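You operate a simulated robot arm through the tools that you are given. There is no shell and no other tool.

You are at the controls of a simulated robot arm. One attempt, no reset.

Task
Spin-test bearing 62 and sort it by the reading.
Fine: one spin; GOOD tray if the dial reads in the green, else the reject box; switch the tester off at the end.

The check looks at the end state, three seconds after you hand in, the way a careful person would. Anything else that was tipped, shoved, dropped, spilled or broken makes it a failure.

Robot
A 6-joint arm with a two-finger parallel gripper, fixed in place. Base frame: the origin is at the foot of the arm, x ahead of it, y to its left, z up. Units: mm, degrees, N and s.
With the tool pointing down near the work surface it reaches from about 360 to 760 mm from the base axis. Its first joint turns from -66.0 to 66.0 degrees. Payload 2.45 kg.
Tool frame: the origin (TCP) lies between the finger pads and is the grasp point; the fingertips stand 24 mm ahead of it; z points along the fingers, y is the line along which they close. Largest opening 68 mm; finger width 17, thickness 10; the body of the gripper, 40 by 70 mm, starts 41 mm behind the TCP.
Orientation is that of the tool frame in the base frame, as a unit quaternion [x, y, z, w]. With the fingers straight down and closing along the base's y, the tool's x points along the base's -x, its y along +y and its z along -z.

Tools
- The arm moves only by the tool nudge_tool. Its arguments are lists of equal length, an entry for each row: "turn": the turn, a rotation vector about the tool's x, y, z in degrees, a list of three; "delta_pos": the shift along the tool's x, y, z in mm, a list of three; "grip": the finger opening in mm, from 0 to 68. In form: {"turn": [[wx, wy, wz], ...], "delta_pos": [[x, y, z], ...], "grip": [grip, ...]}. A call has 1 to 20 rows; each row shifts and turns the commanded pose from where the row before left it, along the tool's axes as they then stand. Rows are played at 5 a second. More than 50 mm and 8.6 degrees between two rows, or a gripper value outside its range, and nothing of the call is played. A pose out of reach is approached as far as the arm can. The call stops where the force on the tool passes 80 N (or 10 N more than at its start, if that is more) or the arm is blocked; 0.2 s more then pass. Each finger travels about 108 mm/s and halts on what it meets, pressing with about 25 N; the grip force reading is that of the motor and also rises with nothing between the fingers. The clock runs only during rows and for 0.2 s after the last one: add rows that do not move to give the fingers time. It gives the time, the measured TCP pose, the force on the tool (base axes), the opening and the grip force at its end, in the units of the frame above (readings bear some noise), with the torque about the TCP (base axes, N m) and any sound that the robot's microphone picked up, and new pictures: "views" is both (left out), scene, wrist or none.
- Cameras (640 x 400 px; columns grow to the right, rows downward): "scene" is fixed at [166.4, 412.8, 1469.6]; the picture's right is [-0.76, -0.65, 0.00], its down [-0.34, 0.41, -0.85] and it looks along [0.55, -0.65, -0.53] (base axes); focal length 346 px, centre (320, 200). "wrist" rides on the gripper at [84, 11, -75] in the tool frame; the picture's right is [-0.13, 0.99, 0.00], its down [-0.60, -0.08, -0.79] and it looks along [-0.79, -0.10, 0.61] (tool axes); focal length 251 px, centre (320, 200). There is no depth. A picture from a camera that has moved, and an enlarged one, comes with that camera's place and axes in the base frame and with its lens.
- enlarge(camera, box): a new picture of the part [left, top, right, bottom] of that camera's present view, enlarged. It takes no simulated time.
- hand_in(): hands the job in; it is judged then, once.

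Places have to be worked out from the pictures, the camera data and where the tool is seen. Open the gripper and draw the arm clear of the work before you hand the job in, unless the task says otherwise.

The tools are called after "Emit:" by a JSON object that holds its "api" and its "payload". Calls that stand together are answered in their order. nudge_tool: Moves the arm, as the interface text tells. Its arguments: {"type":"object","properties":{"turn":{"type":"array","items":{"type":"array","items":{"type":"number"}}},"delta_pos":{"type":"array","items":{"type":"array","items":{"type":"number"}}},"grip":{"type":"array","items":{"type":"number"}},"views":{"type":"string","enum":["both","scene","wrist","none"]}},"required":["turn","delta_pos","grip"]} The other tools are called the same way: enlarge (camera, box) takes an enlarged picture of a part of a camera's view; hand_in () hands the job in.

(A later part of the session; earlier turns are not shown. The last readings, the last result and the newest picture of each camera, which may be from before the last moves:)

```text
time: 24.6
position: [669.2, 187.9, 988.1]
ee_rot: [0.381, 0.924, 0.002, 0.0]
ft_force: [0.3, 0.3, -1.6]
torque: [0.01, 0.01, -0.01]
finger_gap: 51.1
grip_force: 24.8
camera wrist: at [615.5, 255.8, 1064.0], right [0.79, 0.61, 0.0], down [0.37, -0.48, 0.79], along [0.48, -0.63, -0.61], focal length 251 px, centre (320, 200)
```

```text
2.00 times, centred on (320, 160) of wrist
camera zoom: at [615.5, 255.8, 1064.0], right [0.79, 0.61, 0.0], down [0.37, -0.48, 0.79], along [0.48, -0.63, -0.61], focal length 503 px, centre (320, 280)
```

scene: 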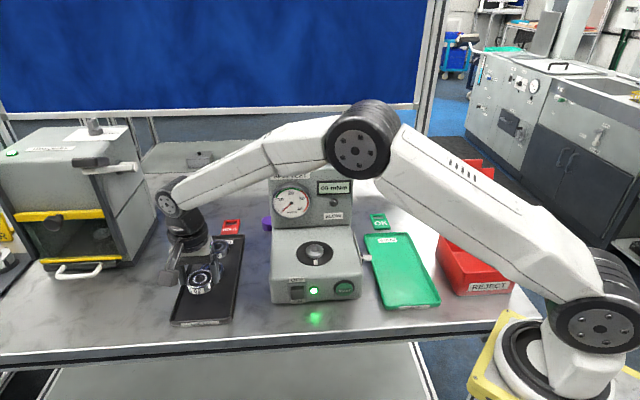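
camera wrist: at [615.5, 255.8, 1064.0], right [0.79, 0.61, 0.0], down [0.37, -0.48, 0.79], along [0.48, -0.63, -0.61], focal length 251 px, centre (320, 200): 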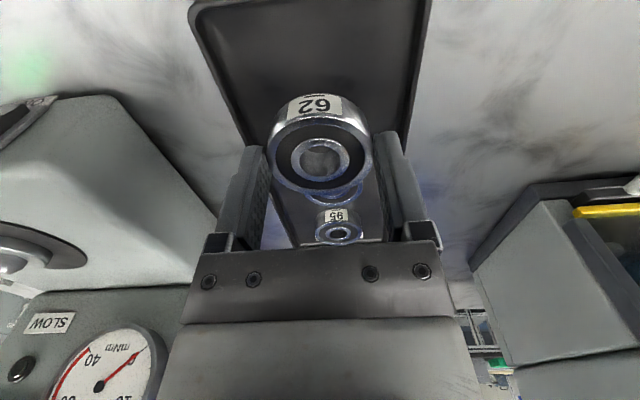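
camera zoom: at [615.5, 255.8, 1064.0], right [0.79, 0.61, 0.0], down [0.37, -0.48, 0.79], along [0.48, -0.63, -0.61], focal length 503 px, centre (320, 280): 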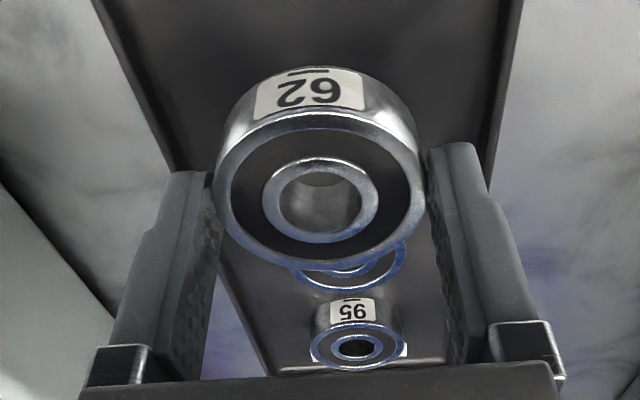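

Bearing 62 is securely held (gap 51 mm) and clear of the tray. I lift to z≈1100 and carry it over above the spindle, high enough to see the spindle past the bearing.

Emit:
{"api": "nudge_tool", "payload": {"turn": [[0, 0, 0], [0, 0, 0], [0, 0, 0], [0, 0, 0], [0, 0, 0], [0, 0, 0], [0, 0, 0], [0, 0, 0], [0, 0, 0], [0, 0, 0], [0, 0, 0]], "delta_pos": [[0, 0, -37], [0, 0, -37], [0, 0, -38], [-8.7, -33.3, 0], [-8.7, -33.3, 0], [-8.7, -33.3, 0], [-8.7, -33.3, 0], [-8.7, -33.3, 0], [-4.4, -33.3, 0], [-4.1, -33.3, 0], [0, 0, 0]], "grip": [40, 40, 40, 40, 40, 40, 40, 40, 40, 40, 40]}}

Emit:
{"api": "enlarge", "payload": {"camera": "wrist", "box": [200, 0, 440, 150]}}

```text
time: 27.0
position: [540.3, -13.8, 1100.5]
ee_rot: [0.382, 0.924, 0.0, 0.0]
ft_force: [0.2, -1.1, -1.6]
torque: [-0.01, 0.04, 0.0]
finger_gap: 51.3
grip_force: 24.4
camera wrist: at [486.6, 53.2, 1176.4], right [0.79, 0.61, 0.0], down [0.37, -0.48, 0.79], along [0.49, -0.63, -0.61], focal length 251 px, centre (320, 200)
```

scene: 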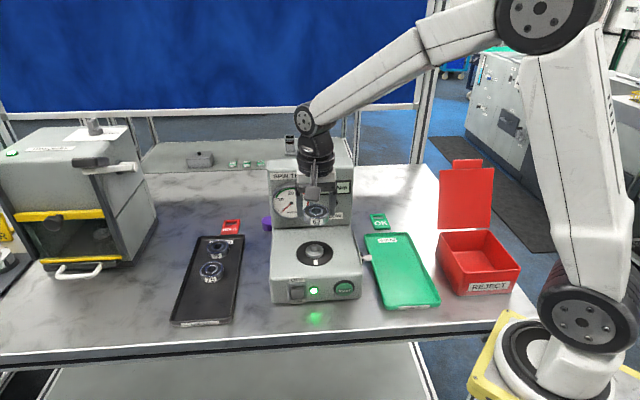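
wrist: 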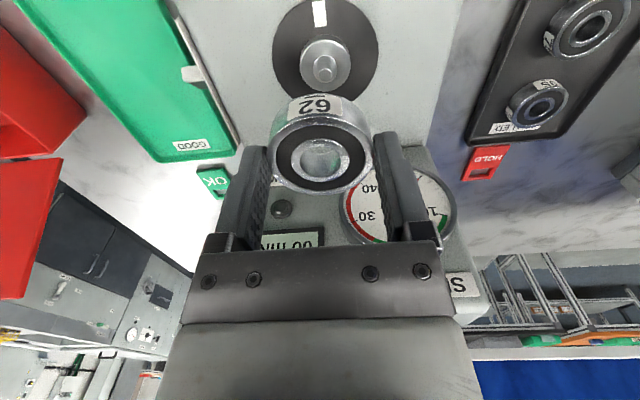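

```text
2.67 times, centred on (320, 75) of wrist
camera zoom: at [486.6, 53.2, 1176.4], right [0.79, 0.61, 0.0], down [0.37, -0.48, 0.79], along [0.49, -0.63, -0.61], focal length 670 px, centre (320, 533)
```

zoom: 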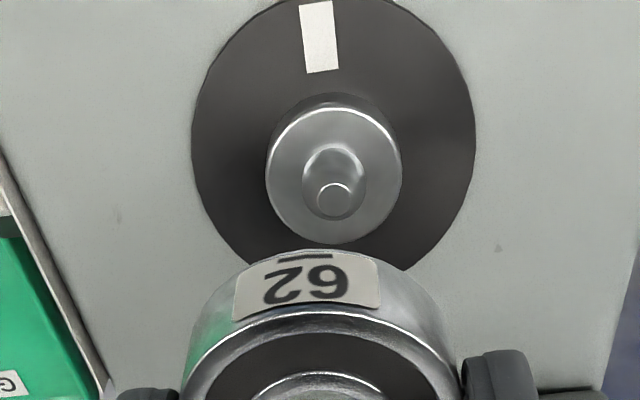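

The spindle is clearly visible. To fix its depth precisely, I shift 80 mm sideways along tool y and measure again.

Emit:
{"api": "nudge_tool", "payload": {"turn": [[0, 0, 0], [0, 0, 0], [0, 0, 0]], "delta_pos": [[0, -40, 0], [0, -40, 0], [0, 0, 0]], "grip": [40, 40, 40], "views": "wrist"}}

Emit:
{"api": "enlarge", "payload": {"camera": "wrist", "box": [310, 0, 550, 150]}}

```text
time: 27.8
position: [484.8, -71.0, 1098.9]
ee_rot: [0.382, 0.924, 0.001, 0.001]
ft_force: [0.0, -0.4, -1.4]
torque: [-0.05, -0.01, 0.0]
finger_gap: 51.5
grip_force: 24.7
camera wrist: at [431.8, -3.1, 1175.6], right [0.79, 0.61, 0.0], down [0.37, -0.48, 0.79], along [0.49, -0.63, -0.61], focal length 251 px, centre (320, 200)
```

wrist: 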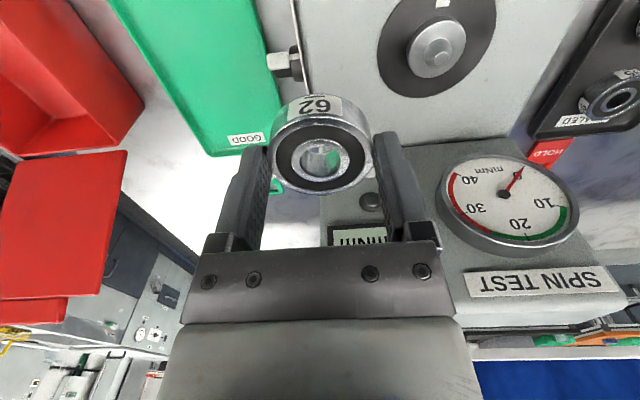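

```text
2.67 times, centred on (430, 75) of wrist
camera zoom: at [431.8, -3.1, 1175.6], right [0.79, 0.61, 0.0], down [0.37, -0.48, 0.79], along [0.49, -0.63, -0.61], focal length 670 px, centre (27, 533)
```

zoom: 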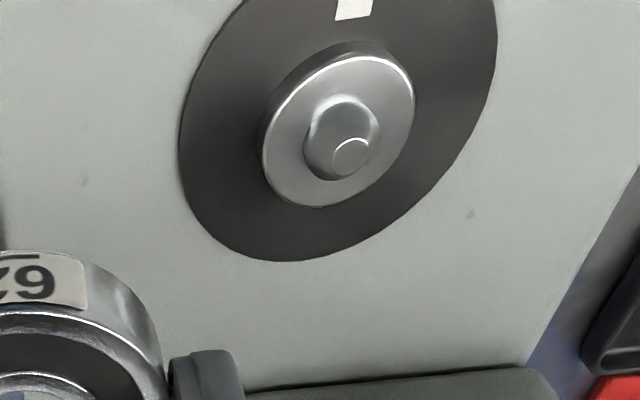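

Triangulation puts the spindle axis at tool offset about (-3, +3) from the earlier hover pose, shoulder ~117 mm below that TCP; the head face is ~95 mm behind, so there's room. I move to be over the axis and descend partway.

Emit:
{"api": "nudge_tool", "payload": {"turn": [[0, 0, 0], [0, 0, 0], [0, 0, 0], [0, 0, 0], [0, 0, 0], [0, 0, 0]], "delta_pos": [[-1.5, 41.5, 0], [-1.5, 41.5, 0], [0, 0, 0], [0, 0, 25], [0, 0, 25], [0, 0, 0]], "grip": [40, 40, 40, 40, 40, 40]}}

Emit:
{"api": "enlarge", "payload": {"camera": "scene", "box": [270, 190, 370, 280]}}

Emit:
{"api": "enlarge", "payload": {"camera": "wrist", "box": [220, 40, 420, 200]}}

```text
time: 29.2
position: [544.7, -13.1, 1048.8]
ee_rot: [0.382, 0.924, 0.001, 0.0]
ft_force: [0.3, 0.1, -2.2]
torque: [0.01, -0.02, 0.01]
finger_gap: 51.1
grip_force: 25.1
camera wrist: at [492.3, 54.3, 1125.6], right [0.79, 0.61, 0.0], down [0.37, -0.48, 0.79], along [0.49, -0.63, -0.61], focal length 251 px, centre (320, 200)
```

scene: 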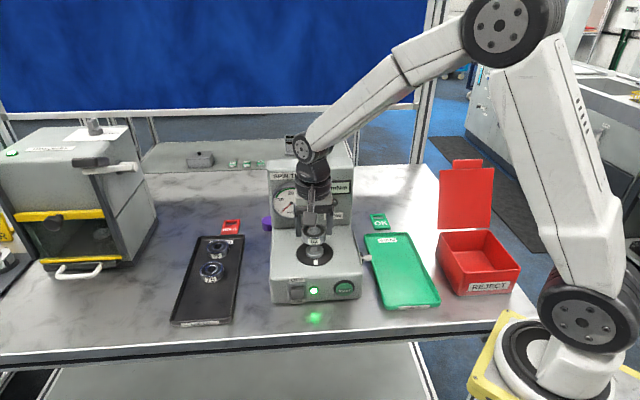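
wrist: 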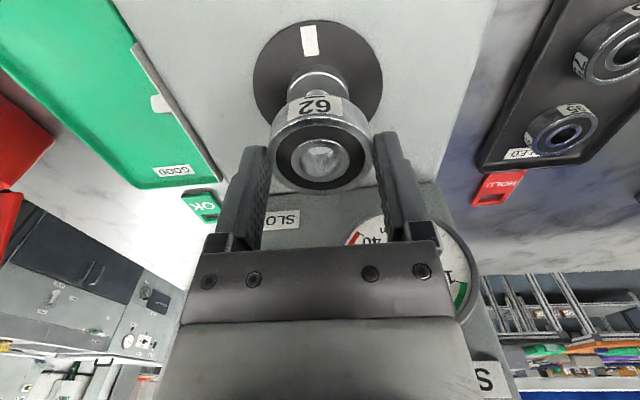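

```text
4.44 times, centred on (320, 235) of scene
camera zoom: at [166.5, 412.8, 1469.6], right [-0.76, -0.65, 0.0], down [-0.34, 0.41, -0.85], along [0.55, -0.65, -0.53], focal length 1537 px, centre (320, 44)
```

zoom: 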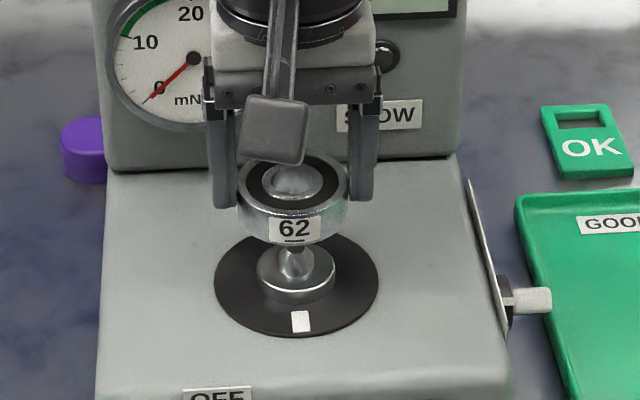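

```text
2.50 times, centred on (320, 120) of wrist
camera zoom: at [492.3, 54.3, 1125.6], right [0.79, 0.61, 0.0], down [0.37, -0.48, 0.79], along [0.49, -0.63, -0.61], focal length 629 px, centre (320, 400)
```

zoom: 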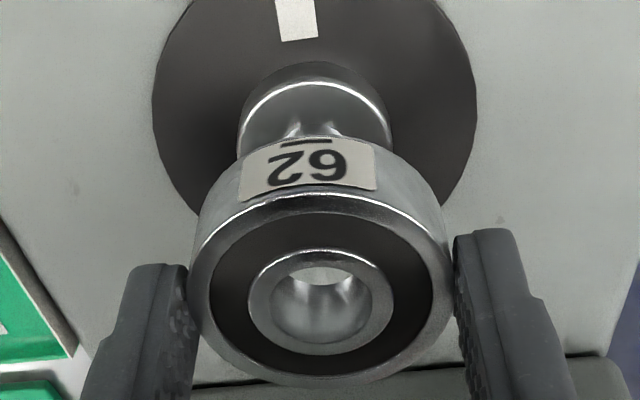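

Alignment looks close. I'll zoom in further in both cameras to measure the residual offset before lowering.

Emit:
{"api": "enlarge", "payload": {"camera": "scene", "box": [300, 220, 332, 264]}}

Emit:
{"api": "enlarge", "payload": {"camera": "wrist", "box": [240, 10, 400, 110]}}

Emit:
{"api": "enlarge", "payload": {"camera": "wrist", "box": [260, 90, 380, 200]}}

```text
9.09 times, centred on (316, 242) of scene
camera zoom: at [166.5, 412.8, 1469.6], right [-0.76, -0.65, 0.0], down [-0.34, 0.41, -0.85], along [0.55, -0.65, -0.53], focal length 3144 px, centre (356, -182)
```

zoom: 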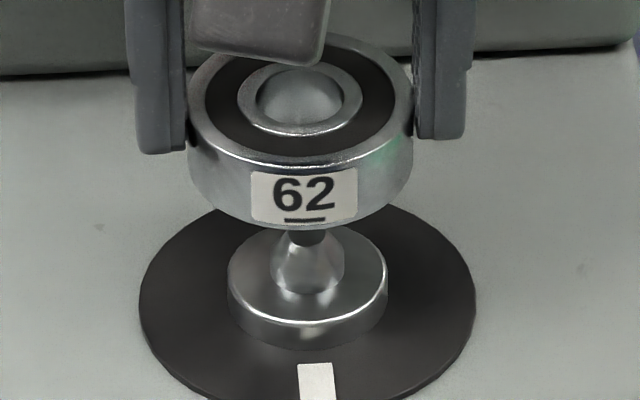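

```text
4.00 times, centred on (320, 60) of wrist
camera zoom: at [492.3, 54.3, 1125.6], right [0.79, 0.61, 0.0], down [0.37, -0.48, 0.79], along [0.49, -0.63, -0.61], focal length 1006 px, centre (320, 760)
```

zoom: 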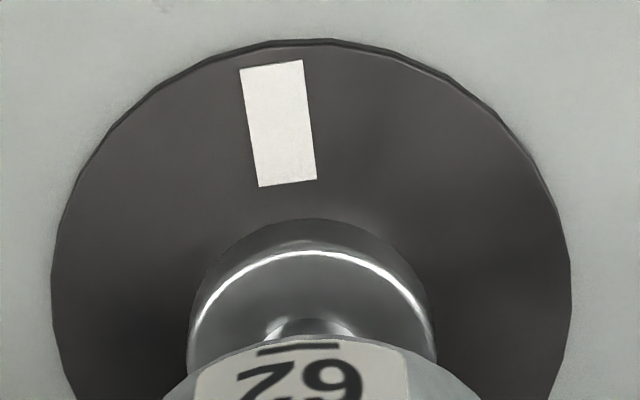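

```text
3.64 times, centred on (320, 145) of wrist
camera zoom: at [492.3, 54.3, 1125.6], right [0.79, 0.61, 0.0], down [0.37, -0.48, 0.79], along [0.49, -0.63, -0.61], focal length 914 px, centre (320, 400)
```

zoom: 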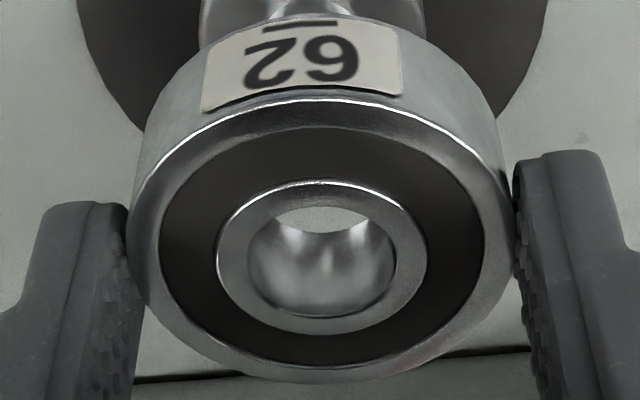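

Both cameras agree the hub is ~1.3 mm to the -y side of the bearing; the x offset is less certain. I'll apply a first correction, rise again and rotate 90° so that the other axis can be measured laterally too.

Emit:
{"api": "nudge_tool", "payload": {"turn": [[0, 0, 0], [0, 0, 0], [0, 0, -7.5], [0, 0, -7.5], [0, 0, -7.5], [0, 0, -7.5], [0, 0, -7.5], [0, 0, -7.5], [0, 0, -7.5], [0, 0, -7.5], [0, 0, -7.5], [0, 0, -7.5], [0, 0, -7.5], [0, 0, -7.5], [0, 0, 0], [0, 0, 0]], "delta_pos": [[-1.5, -1.3, -25], [0, 0, -25], [0, 0, 0], [0, 0, 0], [0, 0, 0], [0, 0, 0], [0, 0, 0], [0, 0, 0], [0, 0, 0], [0, 0, 0], [0, 0, 0], [0, 0, 0], [0, 0, 0], [0, 0, 0], [0, 0, 0], [0, 0, 0]], "grip": [40, 40, 40, 40, 40, 40, 40, 40, 40, 40, 40, 40, 40, 40, 40, 40]}}

Emit:
{"api": "enlarge", "payload": {"camera": "wrist", "box": [240, 0, 400, 100]}}

Emit:
{"api": "enlarge", "payload": {"camera": "scene", "box": [290, 185, 350, 265]}}

```text
time: 32.6
position: [544.3, -16.3, 1099.3]
ee_rot: [-0.384, 0.924, 0.001, 0.0]
ft_force: [-0.8, -0.5, -1.1]
torque: [0.0, 0.01, 0.01]
finger_gap: 51.2
grip_force: 24.8
camera wrist: at [476.0, -67.5, 1175.2], right [-0.61, 0.79, 0.0], down [0.48, 0.37, 0.79], along [0.63, 0.49, -0.61], focal length 251 px, centre (320, 200)
```

scene: 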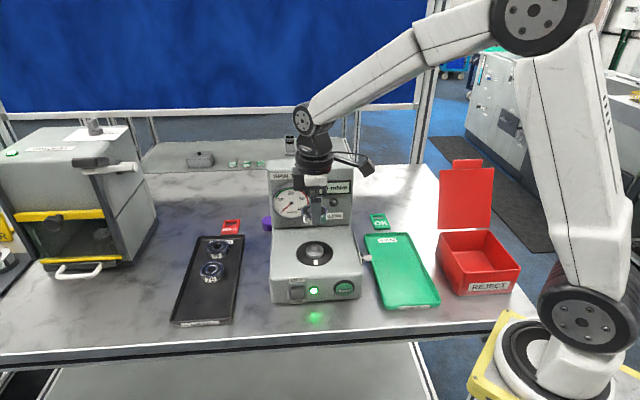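
wrist: 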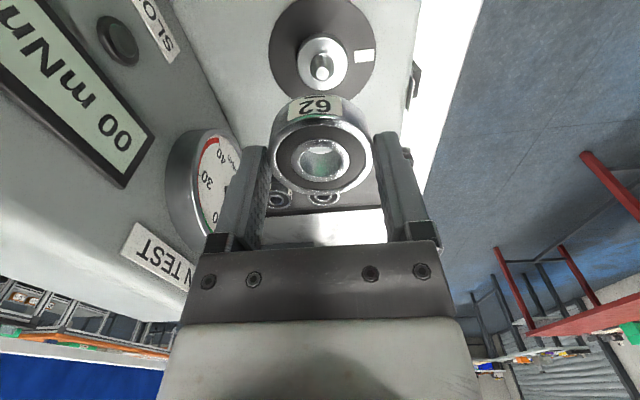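

```text
4.00 times, centred on (320, 50) of wrist
camera zoom: at [476.0, -67.5, 1175.2], right [-0.61, 0.79, 0.0], down [0.48, 0.37, 0.79], along [0.63, 0.49, -0.61], focal length 1006 px, centre (320, 800)
```

zoom: 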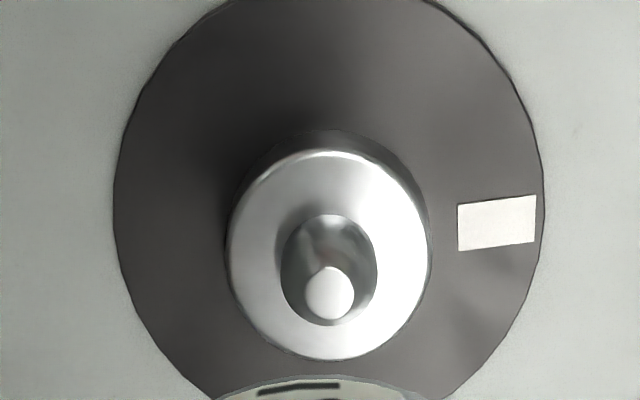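

```text
5.00 times, centred on (320, 225) of scene
camera zoom: at [166.5, 412.8, 1469.6], right [-0.76, -0.65, 0.0], down [-0.34, 0.41, -0.85], along [0.55, -0.65, -0.53], focal length 1729 px, centre (320, 75)
```

zoom: 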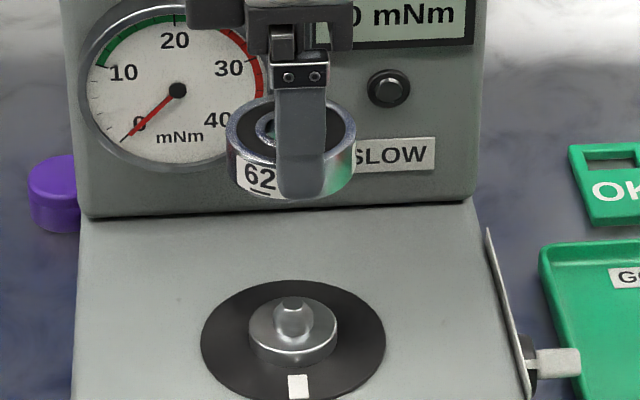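

At this yaw the scene camera shows bearing and hub aligned along τ (bearing 2.5 mm off the pad centre, as suspected), and the wrist camera shows the hub +1.3 mm along tool y. I'll correct that and descend 50 mm, then re-check from both views.

Emit:
{"api": "nudge_tool", "payload": {"turn": [[0, 0, 0], [0, 0, 0], [0, 0, 0], [0, 0, 0]], "delta_pos": [[0, 1.3, 0], [0, 0, 25], [0, 0, 25], [0, 0, 0]], "grip": [40, 40, 40, 40]}}

Emit:
{"api": "enlarge", "payload": {"camera": "wrist", "box": [240, 10, 400, 110]}}

Emit:
{"api": "enlarge", "payload": {"camera": "wrist", "box": [260, 90, 380, 200]}}

Emit:
{"api": "enlarge", "payload": {"camera": "scene", "box": [296, 220, 336, 264]}}

```text
time: 33.6
position: [544.4, -15.9, 1048.1]
ee_rot: [-0.384, 0.923, -0.001, 0.001]
ft_force: [-0.5, 0.7, -1.7]
torque: [-0.01, 0.01, 0.02]
finger_gap: 51.2
grip_force: 25.4
camera wrist: at [475.5, -66.7, 1125.2], right [-0.61, 0.79, 0.0], down [0.48, 0.37, 0.79], along [0.63, 0.49, -0.61], focal length 251 px, centre (320, 200)
```

scene: 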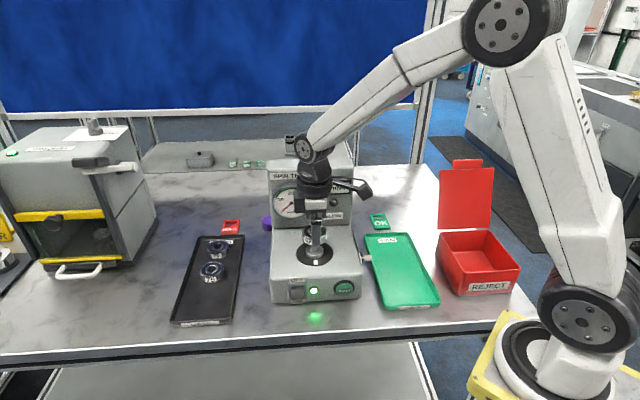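
wrist: 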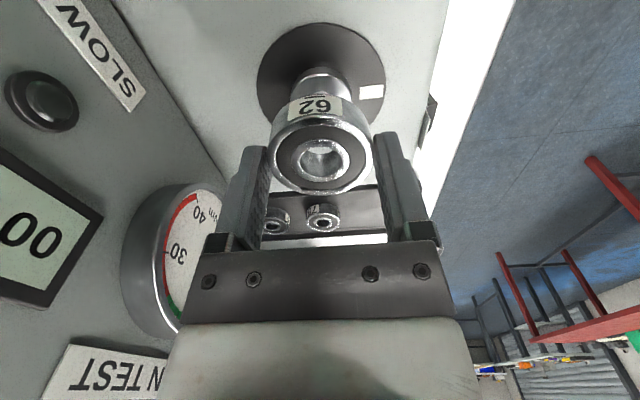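

```text
4.00 times, centred on (320, 60) of wrist
camera zoom: at [475.5, -66.7, 1125.2], right [-0.61, 0.79, 0.0], down [0.48, 0.37, 0.79], along [0.63, 0.49, -0.61], focal length 1006 px, centre (320, 760)
```

zoom: 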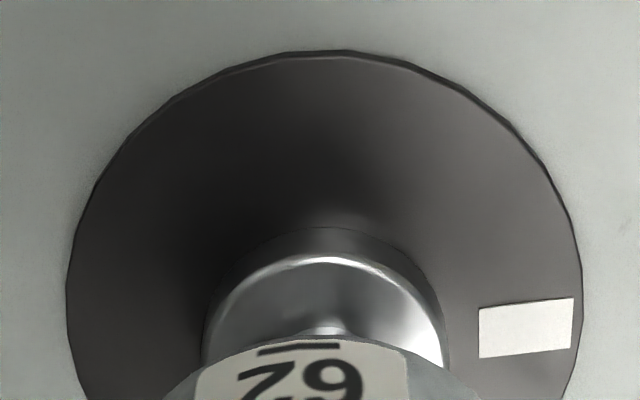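

```text
3.64 times, centred on (320, 145) of wrist
camera zoom: at [475.5, -66.7, 1125.2], right [-0.61, 0.79, 0.0], down [0.48, 0.37, 0.79], along [0.63, 0.49, -0.61], focal length 914 px, centre (320, 400)
```

zoom: 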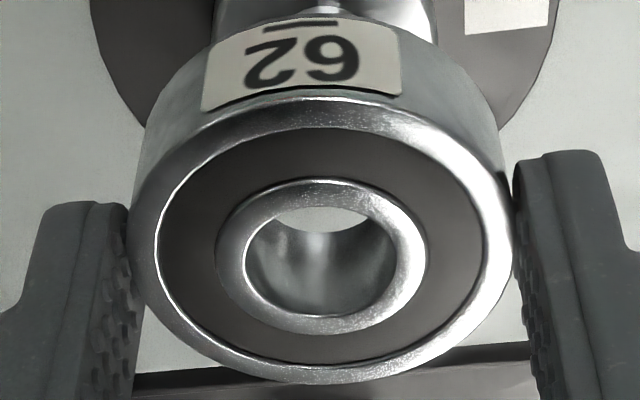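

```text
9.09 times, centred on (316, 242) of scene
camera zoom: at [166.5, 412.8, 1469.6], right [-0.76, -0.65, 0.0], down [-0.34, 0.41, -0.85], along [0.55, -0.65, -0.53], focal length 3144 px, centre (356, -182)
```

zoom: 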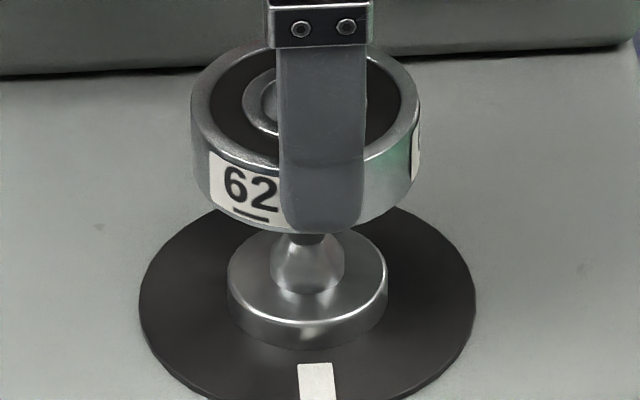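

Scene shows alignment along τ within ~0.2 mm; wrist shows a remaining +0.6 mm along tool y. I apply it and lower another 22 mm to just above the stub tip.

Emit:
{"api": "nudge_tool", "payload": {"turn": [[0, 0, 0], [0, 0, 0], [0, 0, 0], [0, 0, 0]], "delta_pos": [[0, 0.6, 0], [0, 0, 12], [0, 0, 10], [0, 0, 0]], "grip": [40, 40, 40, 40]}}

Emit:
{"api": "enlarge", "payload": {"camera": "scene", "box": [296, 225, 336, 269]}}

Emit:
{"api": "enlarge", "payload": {"camera": "wrist", "box": [240, 10, 400, 110]}}

Emit:
{"api": "enlarge", "payload": {"camera": "wrist", "box": [260, 90, 380, 200]}}

```text
time: 34.6
position: [542.8, -14.2, 1025.8]
ee_rot: [-0.384, 0.923, 0.0, 0.001]
ft_force: [0.9, 0.6, -1.8]
torque: [-0.02, 0.0, -0.01]
finger_gap: 51.4
grip_force: 25.1
camera wrist: at [474.9, -65.8, 1102.9], right [-0.61, 0.79, 0.0], down [0.48, 0.37, 0.79], along [0.63, 0.49, -0.61], focal length 251 px, centre (320, 200)
```

scene: 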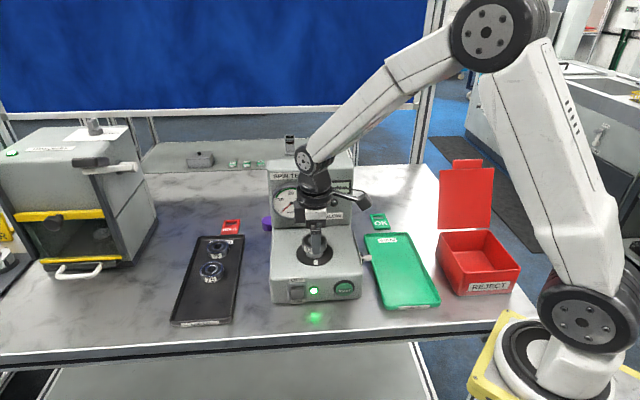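
wrist: 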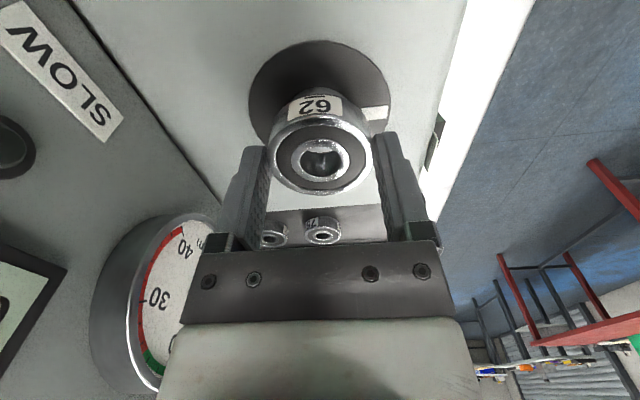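

```text
9.09 times, centred on (316, 247) of scene
camera zoom: at [166.5, 412.8, 1469.6], right [-0.76, -0.65, 0.0], down [-0.34, 0.41, -0.85], along [0.55, -0.65, -0.53], focal length 3144 px, centre (356, -227)
```

zoom: 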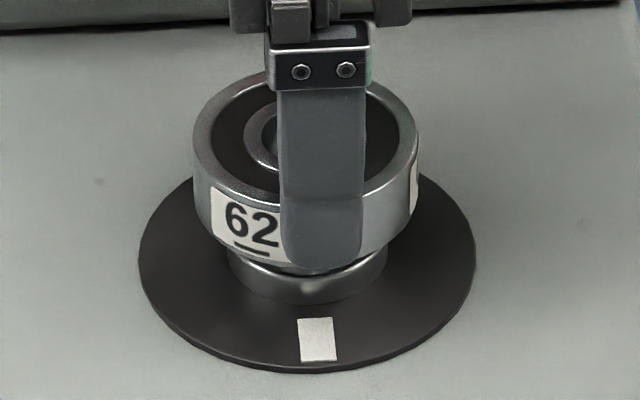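

```text
4.00 times, centred on (320, 60) of wrist
camera zoom: at [474.9, -65.8, 1102.9], right [-0.61, 0.79, 0.0], down [0.48, 0.37, 0.79], along [0.63, 0.49, -0.61], focal length 1006 px, centre (320, 760)
```

zoom: 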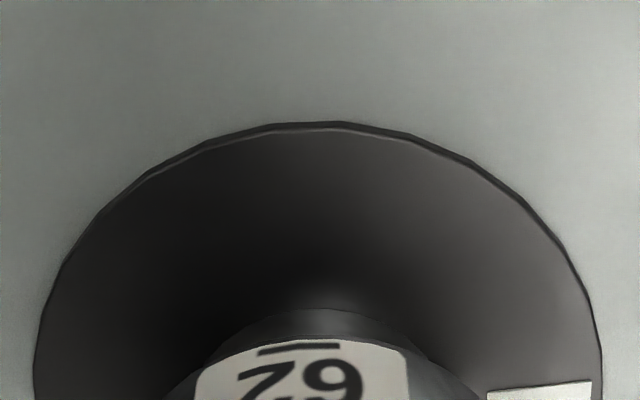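

```text
3.64 times, centred on (320, 145) of wrist
camera zoom: at [474.9, -65.8, 1102.9], right [-0.61, 0.79, 0.0], down [0.48, 0.37, 0.79], along [0.63, 0.49, -0.61], focal length 914 px, centre (320, 400)
```

zoom: 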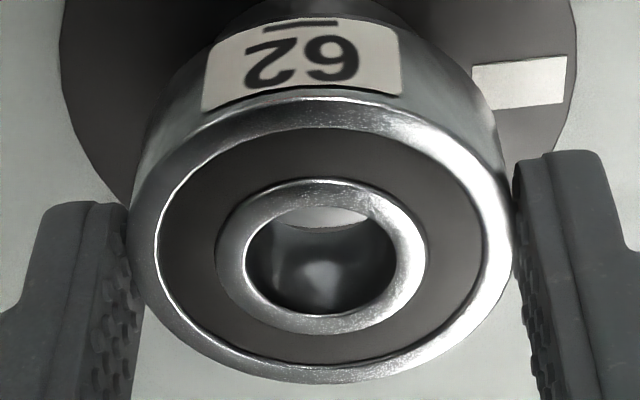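

Well aligned in both views, and the stub tip shows through the bore. I lower in small steps watching the force.

Emit:
{"api": "nudge_tool", "payload": {"turn": [[0, 0, 0], [0, 0, 0], [0, 0, 0], [0, 0, 0], [0, 0, 0]], "delta_pos": [[0, 0, 2], [0, 0, 2], [0, 0, 2], [0, 0, 2], [0, 0, 2]], "grip": [40, 40, 40, 40, 40], "views": "wrist"}}

```text
time: 35.8
position: [543.7, -15.3, 1017.0]
ee_rot: [-0.384, 0.923, 0.0, 0.0]
ft_force: [-2.1, 0.0, 4.9]
torque: [-0.11, 0.17, 0.01]
finger_gap: 51.1
grip_force: 24.4
camera wrist: at [475.0, -66.0, 1093.5], right [-0.61, 0.79, 0.0], down [0.48, 0.37, 0.79], along [0.63, 0.49, -0.61], focal length 251 px, centre (320, 200)
```

wrist: 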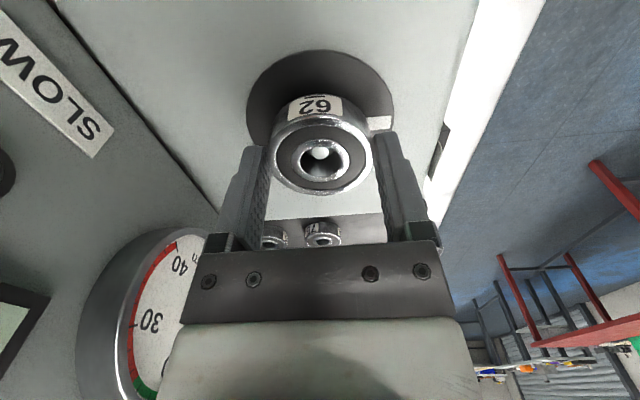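

There's now ~6 N upward contact; the tip is inside the bore. I zoom in to see whether it's the cone touching one side.

Emit:
{"api": "enlarge", "payload": {"camera": "wrist", "box": [280, 120, 360, 200]}}

Emit:
{"api": "enlarge", "payload": {"camera": "scene", "box": [296, 228, 336, 272]}}

```text
5.00 times, centred on (320, 160) of wrist
camera zoom: at [475.0, -66.0, 1093.5], right [-0.61, 0.79, 0.0], down [0.48, 0.37, 0.79], along [0.63, 0.49, -0.61], focal length 1257 px, centre (320, 400)
```

zoom: 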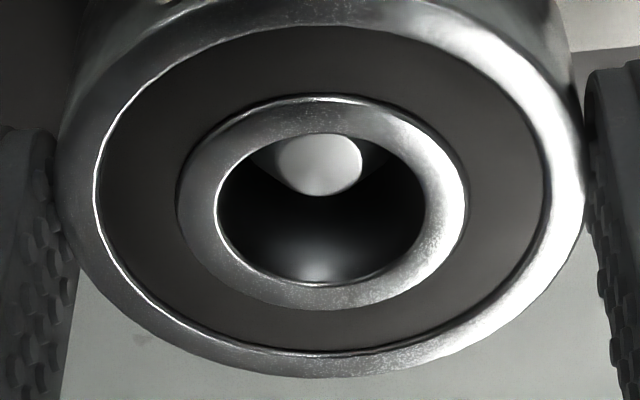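

```text
9.09 times, centred on (316, 250) of scene
camera zoom: at [166.3, 412.8, 1469.6], right [-0.76, -0.65, 0.0], down [-0.34, 0.41, -0.85], along [0.55, -0.65, -0.53], focal length 3144 px, centre (356, -254)
```

zoom: 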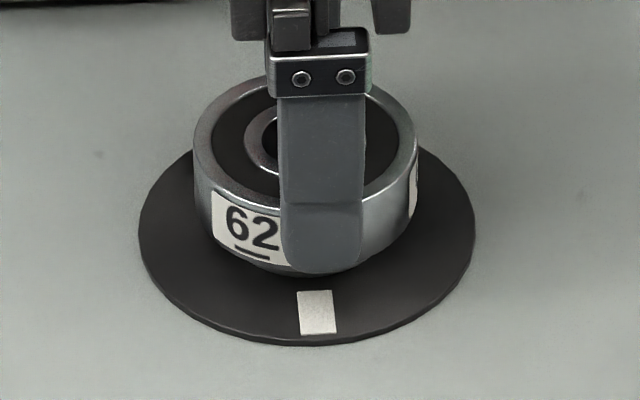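

The tip is nearly centred in the bore. I look closer at the gap beneath the bearing to see if it's already close to the shoulder.

Emit:
{"api": "enlarge", "payload": {"camera": "scene", "box": [302, 244, 332, 266]}}

Emit:
{"api": "enlarge", "payload": {"camera": "wrist", "box": [230, 50, 410, 150]}}

```text
16.00 times, centred on (317, 255) of scene
camera zoom: at [166.3, 412.8, 1469.6], right [-0.76, -0.65, 0.0], down [-0.34, 0.41, -0.85], along [0.55, -0.65, -0.53], focal length 5534 px, centre (368, -680)
```

zoom: 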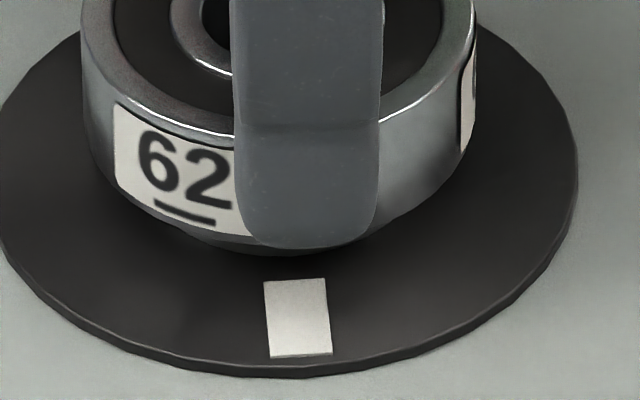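

```text
3.56 times, centred on (320, 100) of wrist
camera zoom: at [475.0, -66.0, 1093.5], right [-0.61, 0.79, 0.0], down [0.48, 0.37, 0.79], along [0.63, 0.49, -0.61], focal length 894 px, centre (320, 556)
```

zoom: 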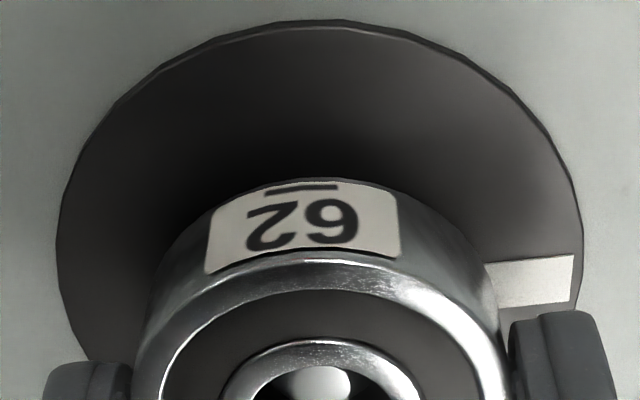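

The sliver of hub and geometry indicate the bearing's underside is at the shoulder height (the bearing is ~19 mm thick). I press 1 mm further to confirm that it's seated.

Emit:
{"api": "nudge_tool", "payload": {"turn": [[0, 0, 0], [0, 0, 0]], "delta_pos": [[0, 0, 1], [0, 0, 0]], "grip": [40, 40], "views": "none"}}

```text
time: 36.4
position: [543.8, -15.2, 1016.5]
ee_rot: [-0.384, 0.923, 0.001, 0.001]
ft_force: [-4.2, -0.4, 19.3]
torque: [-0.01, 0.31, 0.04]
finger_gap: 51.5
grip_force: 24.6
```

Force climbed to 19 N with almost no motion: it's seated on the shoulder. I relieve the pressure and open the fingers.

Emit:
{"api": "nudge_tool", "payload": {"turn": [[0, 0, 0], [0, 0, 0], [0, 0, 0], [0, 0, 0], [0, 0, 0]], "delta_pos": [[0, 0, -1], [0, 0, 0], [0, 0, 0], [0, 0, 0], [0, 0, 0]], "grip": [40, 52, 60, 68, 68]}}

Emit:
{"api": "enlarge", "payload": {"camera": "wrist", "box": [240, 80, 400, 200]}}

Emit:
{"api": "enlarge", "payload": {"camera": "scene", "box": [296, 228, 336, 272]}}

```text
time: 37.6
position: [543.4, -13.9, 1017.1]
ee_rot: [-0.383, 0.924, 0.0, 0.0]
ft_force: [-0.1, -0.4, 0.3]
torque: [0.01, 0.01, 0.01]
finger_gap: 68.0
grip_force: 0.0
camera wrist: at [474.9, -65.8, 1093.3], right [-0.61, 0.79, 0.0], down [0.48, 0.37, 0.79], along [0.63, 0.49, -0.61], focal length 251 px, centre (320, 200)
```

scene: 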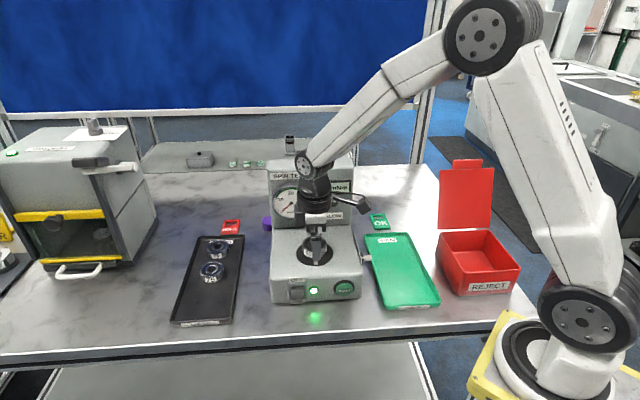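
wrist: 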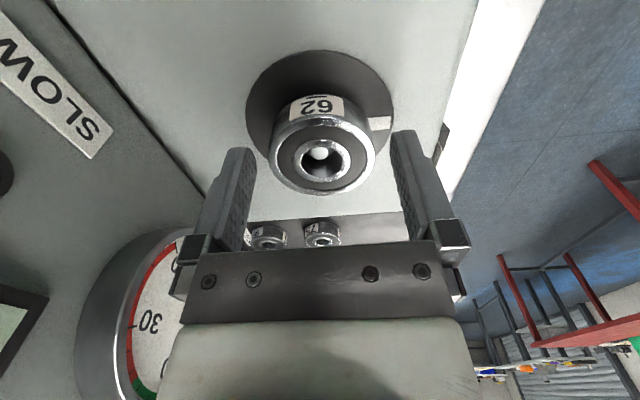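

```text
3.33 times, centred on (320, 140) of wrist
camera zoom: at [474.9, -65.8, 1093.3], right [-0.61, 0.79, 0.0], down [0.48, 0.37, 0.79], along [0.63, 0.49, -0.61], focal length 838 px, centre (320, 400)
```

zoom: 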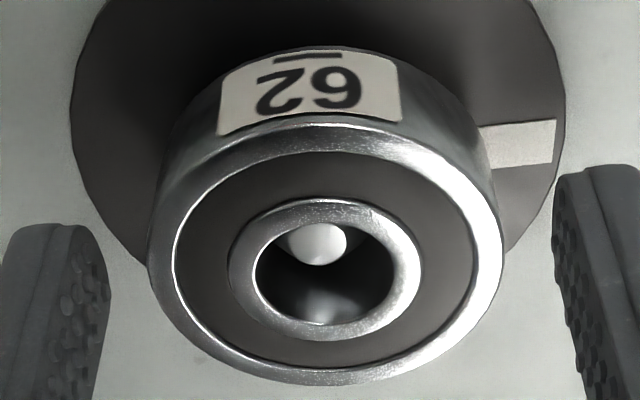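

```text
9.09 times, centred on (316, 250) of scene
camera zoom: at [166.4, 412.8, 1469.6], right [-0.76, -0.65, 0.0], down [-0.34, 0.41, -0.85], along [0.55, -0.65, -0.53], focal length 3144 px, centre (356, -254)
```

zoom: 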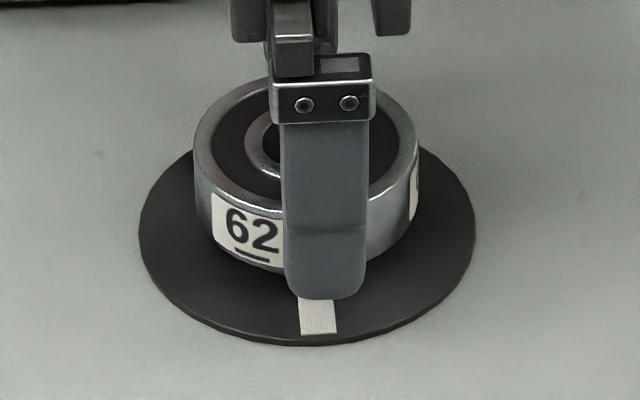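

Bearing 62 sits on the spindle. I lift straight up, then look at the tester's side to re-check the FAST/SLOW selector before committing to the single spin.

Emit:
{"api": "nudge_tool", "payload": {"turn": [[0, 0, 0], [0, 0, 0], [0, 0, 0], [0, 0, 0], [0, 0, 0], [0, 0, 0], [0, 0, 0], [0, 0, 0], [0, 0, 0]], "delta_pos": [[0, 0, -10], [0, 0, -40], [0, 0, -40], [40, 3, 0], [40, 3, 5], [40, 3, 10], [40, 3, 15], [36, 2, 15], [0, 0, 0]], "grip": [68, 68, 68, 68, 68, 68, 68, 68, 68]}}

Emit:
{"api": "enlarge", "payload": {"camera": "wrist", "box": [240, 110, 390, 210]}}

Emit:
{"api": "enlarge", "payload": {"camera": "scene", "box": [265, 155, 385, 270]}}

```text
time: 39.6
position: [395.1, -145.6, 1058.4]
ee_rot: [-0.384, 0.923, -0.001, 0.0]
ft_force: [-0.6, -0.3, -0.5]
torque: [0.01, -0.01, -0.01]
finger_gap: 68.1
grip_force: 0.0
camera wrist: at [326.3, -195.9, 1135.9], right [-0.61, 0.79, 0.0], down [0.48, 0.37, 0.79], along [0.63, 0.49, -0.61], focal length 251 px, centre (320, 200)
```

scene: 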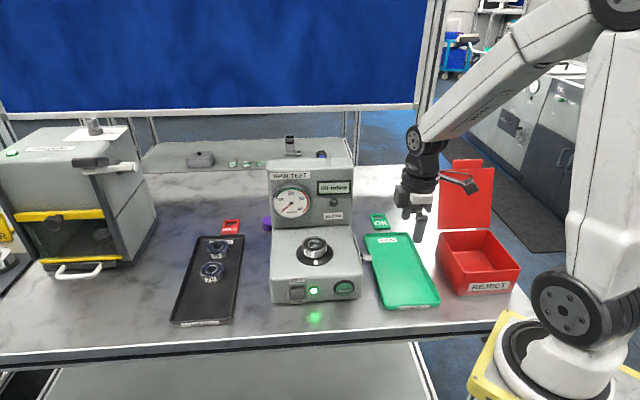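
wrist: 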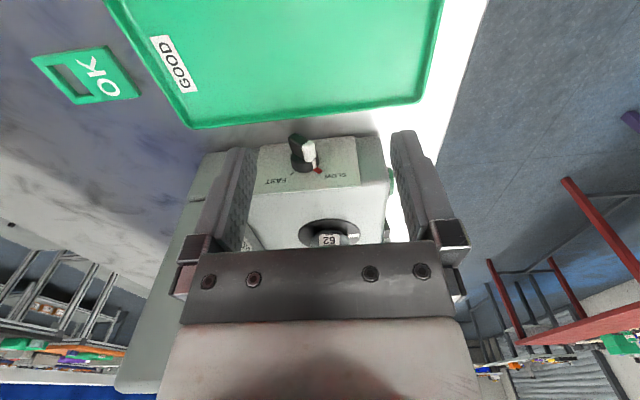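

```text
4.00 times, centred on (315, 160) of wrist
camera zoom: at [326.3, -195.9, 1135.9], right [-0.61, 0.79, 0.0], down [0.48, 0.37, 0.79], along [0.63, 0.49, -0.61], focal length 1006 px, centre (340, 360)
```

zoom: 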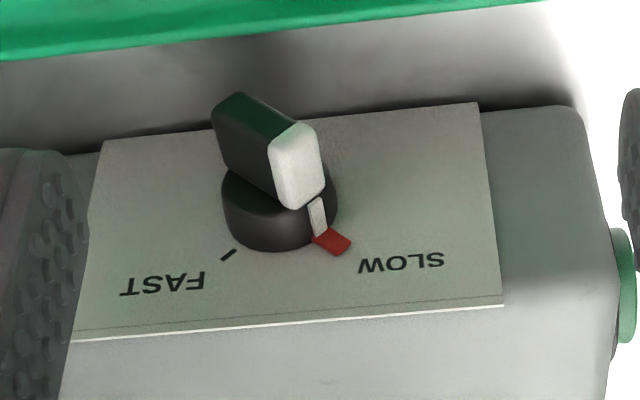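

```text
3.48 times, centred on (325, 212) of scene
camera zoom: at [166.4, 412.8, 1469.6], right [-0.76, -0.65, 0.0], down [-0.34, 0.41, -0.85], along [0.55, -0.65, -0.53], focal length 1203 px, centre (303, 156)
```

zoom: 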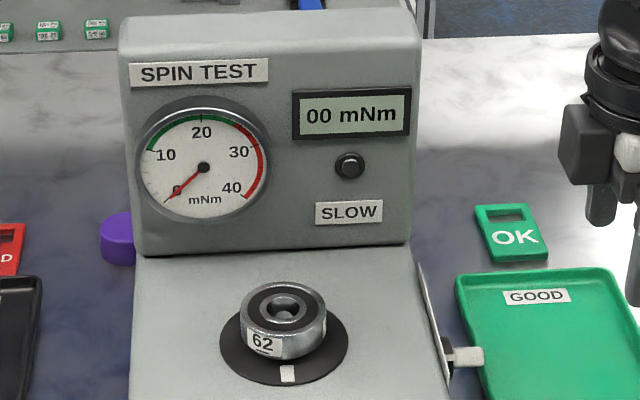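

The bearing sits level on the spindle and the display idles at 00. I'll zoom once more on the selector and the SLOW lamp to be certain of its setting.

Emit:
{"api": "enlarge", "payload": {"camera": "wrist", "box": [285, 128, 345, 184]}}

Emit:
{"api": "enlarge", "payload": {"camera": "scene", "box": [320, 190, 350, 225]}}

Emit:
{"api": "enlarge", "payload": {"camera": "scene", "box": [0, 110, 250, 330]}}

```text
7.14 times, centred on (315, 156) of wrist
camera zoom: at [326.3, -195.9, 1135.9], right [-0.61, 0.79, 0.0], down [0.48, 0.37, 0.79], along [0.63, 0.49, -0.61], focal length 1796 px, centre (356, 514)
```

zoom: 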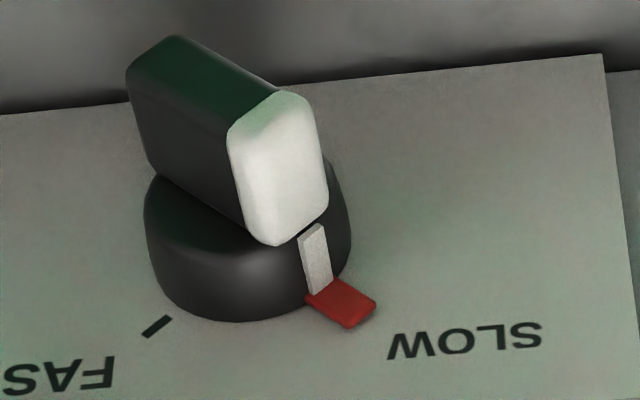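

```text
11.43 times, centred on (335, 208) of scene
camera zoom: at [166.4, 412.8, 1469.6], right [-0.76, -0.65, 0.0], down [-0.34, 0.41, -0.85], along [0.55, -0.65, -0.53], focal length 3953 px, centre (149, 114)
```

zoom: 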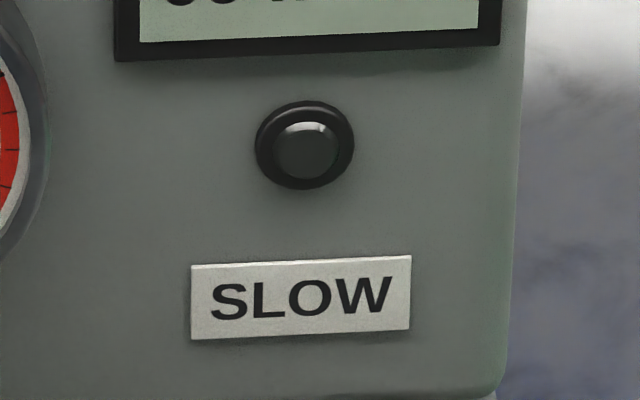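

```text
1.82 times, centred on (125, 220) of scene
camera zoom: at [166.4, 412.8, 1469.6], right [-0.76, -0.65, 0.0], down [-0.34, 0.41, -0.85], along [0.55, -0.65, -0.53], focal length 629 px, centre (674, 164)
```

zoom: 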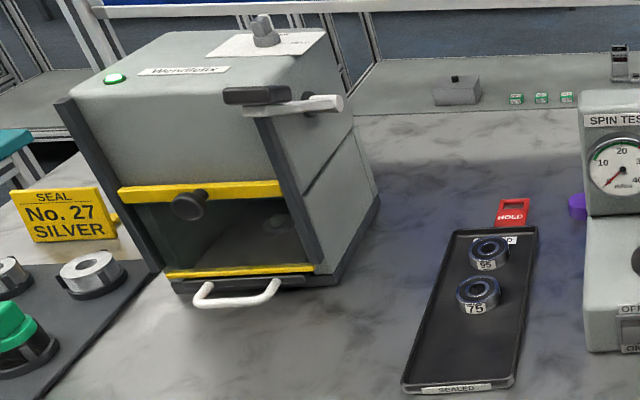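

The pointer is on SLOW, marked red, and these are sealed bearings, so I leave it. Now I close the fingers, turn back to yaw 45° and move in front of the START button, staying high.

Emit:
{"api": "nudge_tool", "payload": {"turn": [[0, 0, 7.5], [0, 0, 7.5], [0, 0, 7.5], [0, 0, 7.5], [0, 0, 7.5], [0, 0, 7.5], [0, 0, 7.5], [0, 0, 7.5], [0, 0, 7.5], [0, 0, 7.5], [0, 0, 7.5], [0, 0, 7.5], [0, 0, 0], [0, 0, 0], [0, 0, 0], [0, 0, 0], [0, 0, 0], [0, 0, 0], [0, 0, 0]], "delta_pos": [[0, 0, 0], [0, 0, 0], [0, 0, 0], [0, 0, 0], [0, 0, 0], [0, 0, 0], [0, 0, 0], [0, 0, 0], [0, 0, 0], [0, 0, 0], [0, 0, 0], [0, 0, 0], [23.7, 24.9, 0], [23.7, 24.9, 0], [23.7, 24.9, 0], [23.7, 24.9, 0], [23.7, 24.9, 0], [23.7, 24.9, 0], [0, 0, 0]], "grip": [68, 68, 68, 68, 0, 0, 0, 0, 0, 0, 0, 0, 0, 0, 0, 0, 0, 0, 0], "views": "none"}}

Emit:
{"api": "nudge_tool", "payload": {"turn": [[0, -7.5, 0], [0, -7.5, 0], [0, -7.5, 0], [0, -7.5, 0], [0, 0, 0]], "delta_pos": [[0, 0, 0], [0, 0, 0], [0, 0, 0], [0, 0, 0], [0, 0, 0]], "grip": [0, 0, 0, 0, 0]}}

```text
time: 43.6
position: [398.3, 61.9, 1062.8]
ee_rot: [0.383, 0.924, 0.001, 0.001]
ft_force: [0.9, -1.1, 0.0]
torque: [-0.02, -0.03, -0.03]
finger_gap: 0.1
grip_force: 23.6
```

```text
time: 44.8
position: [398.5, 61.6, 1062.0]
ee_rot: [0.369, 0.893, -0.097, 0.241]
ft_force: [-0.9, 0.2, -0.4]
torque: [-0.01, -0.01, 0.0]
finger_gap: 0.0
grip_force: 23.5
camera wrist: at [327.8, 148.6, 1086.4], right [0.78, 0.62, 0.07], down [0.03, -0.15, 0.99], along [0.63, -0.77, -0.13], focal length 251 px, centre (320, 200)
```

scene: 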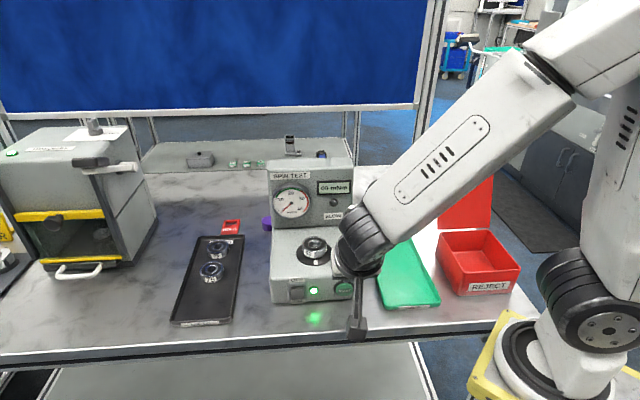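
wrist: 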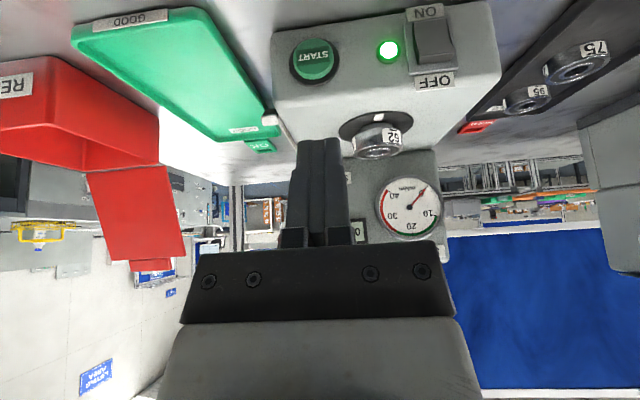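

START triangulates again to τ≈320, z≈942. I descend to stand just in front of it.

Emit:
{"api": "nudge_tool", "payload": {"turn": [[0, 0, 0], [0, 0, 0], [0, 0, 0], [0, 0, 0]], "delta_pos": [[6.5, -1.8, 36.4], [6.5, -1.8, 36.4], [6.5, -1.8, 36.4], [0, 0, 0]], "grip": [0, 0, 0, 0]}}

Emit:
{"api": "enlarge", "payload": {"camera": "wrist", "box": [200, 60, 440, 210]}}

```text
time: 45.8
position: [422.6, 32.2, 957.5]
ee_rot: [0.37, 0.892, -0.098, 0.239]
ft_force: [-1.0, 0.3, -0.6]
torque: [0.0, 0.0, 0.01]
finger_gap: 0.0
grip_force: 23.5
camera wrist: at [350.8, 117.7, 982.2], right [0.78, 0.62, 0.07], down [0.03, -0.15, 0.99], along [0.63, -0.77, -0.14], focal length 251 px, centre (320, 200)
```

scene: 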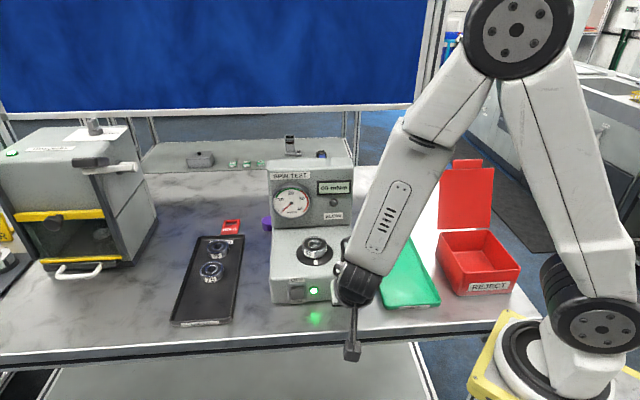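
wrist: 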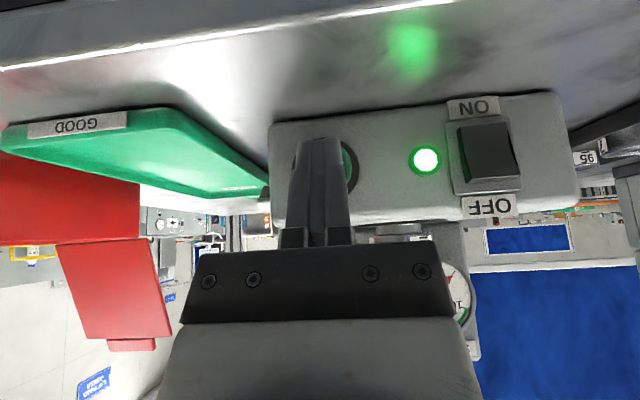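

```text
2.67 times, centred on (320, 135) of wrist
camera zoom: at [350.8, 117.7, 982.2], right [0.78, 0.62, 0.07], down [0.03, -0.15, 0.99], along [0.63, -0.77, -0.14], focal length 670 px, centre (320, 373)
```

zoom: 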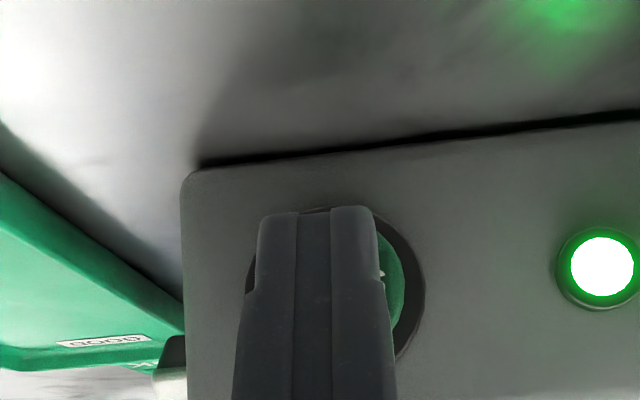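

Fingers are lined up with START. I advance 15 mm first, then press in 1 mm steps.

Emit:
{"api": "nudge_tool", "payload": {"turn": [[0, 0, 0], [0, 0, 0], [0, 0, 0], [0, 0, 0], [0, 0, 0]], "delta_pos": [[-3.46, 0, 2], [-3.46, 0, 2], [-3.46, 0, 2], [-2.6, 0, 1.5], [0, 0, 0]], "grip": [0, 0, 0, 0, 0], "views": "wrist"}}

```text
time: 47.0
position: [434.1, 20.8, 958.0]
ee_rot: [0.369, 0.893, -0.097, 0.24]
ft_force: [1.0, -0.5, -0.4]
torque: [0.0, 0.01, 0.03]
finger_gap: 0.0
grip_force: 23.7
camera wrist: at [362.1, 107.5, 982.1], right [0.78, 0.62, 0.07], down [0.03, -0.15, 0.99], along [0.63, -0.77, -0.13], focal length 251 px, centre (320, 200)
```

wrist: 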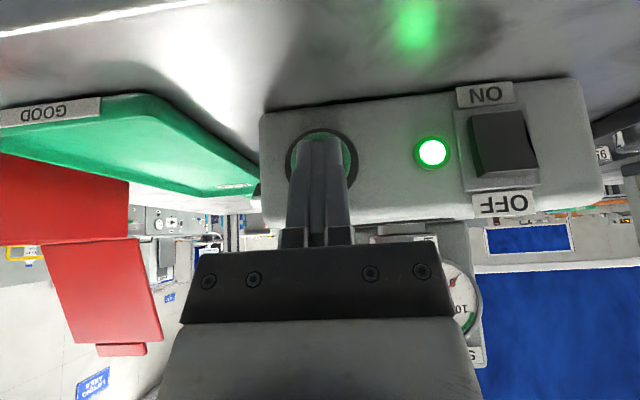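

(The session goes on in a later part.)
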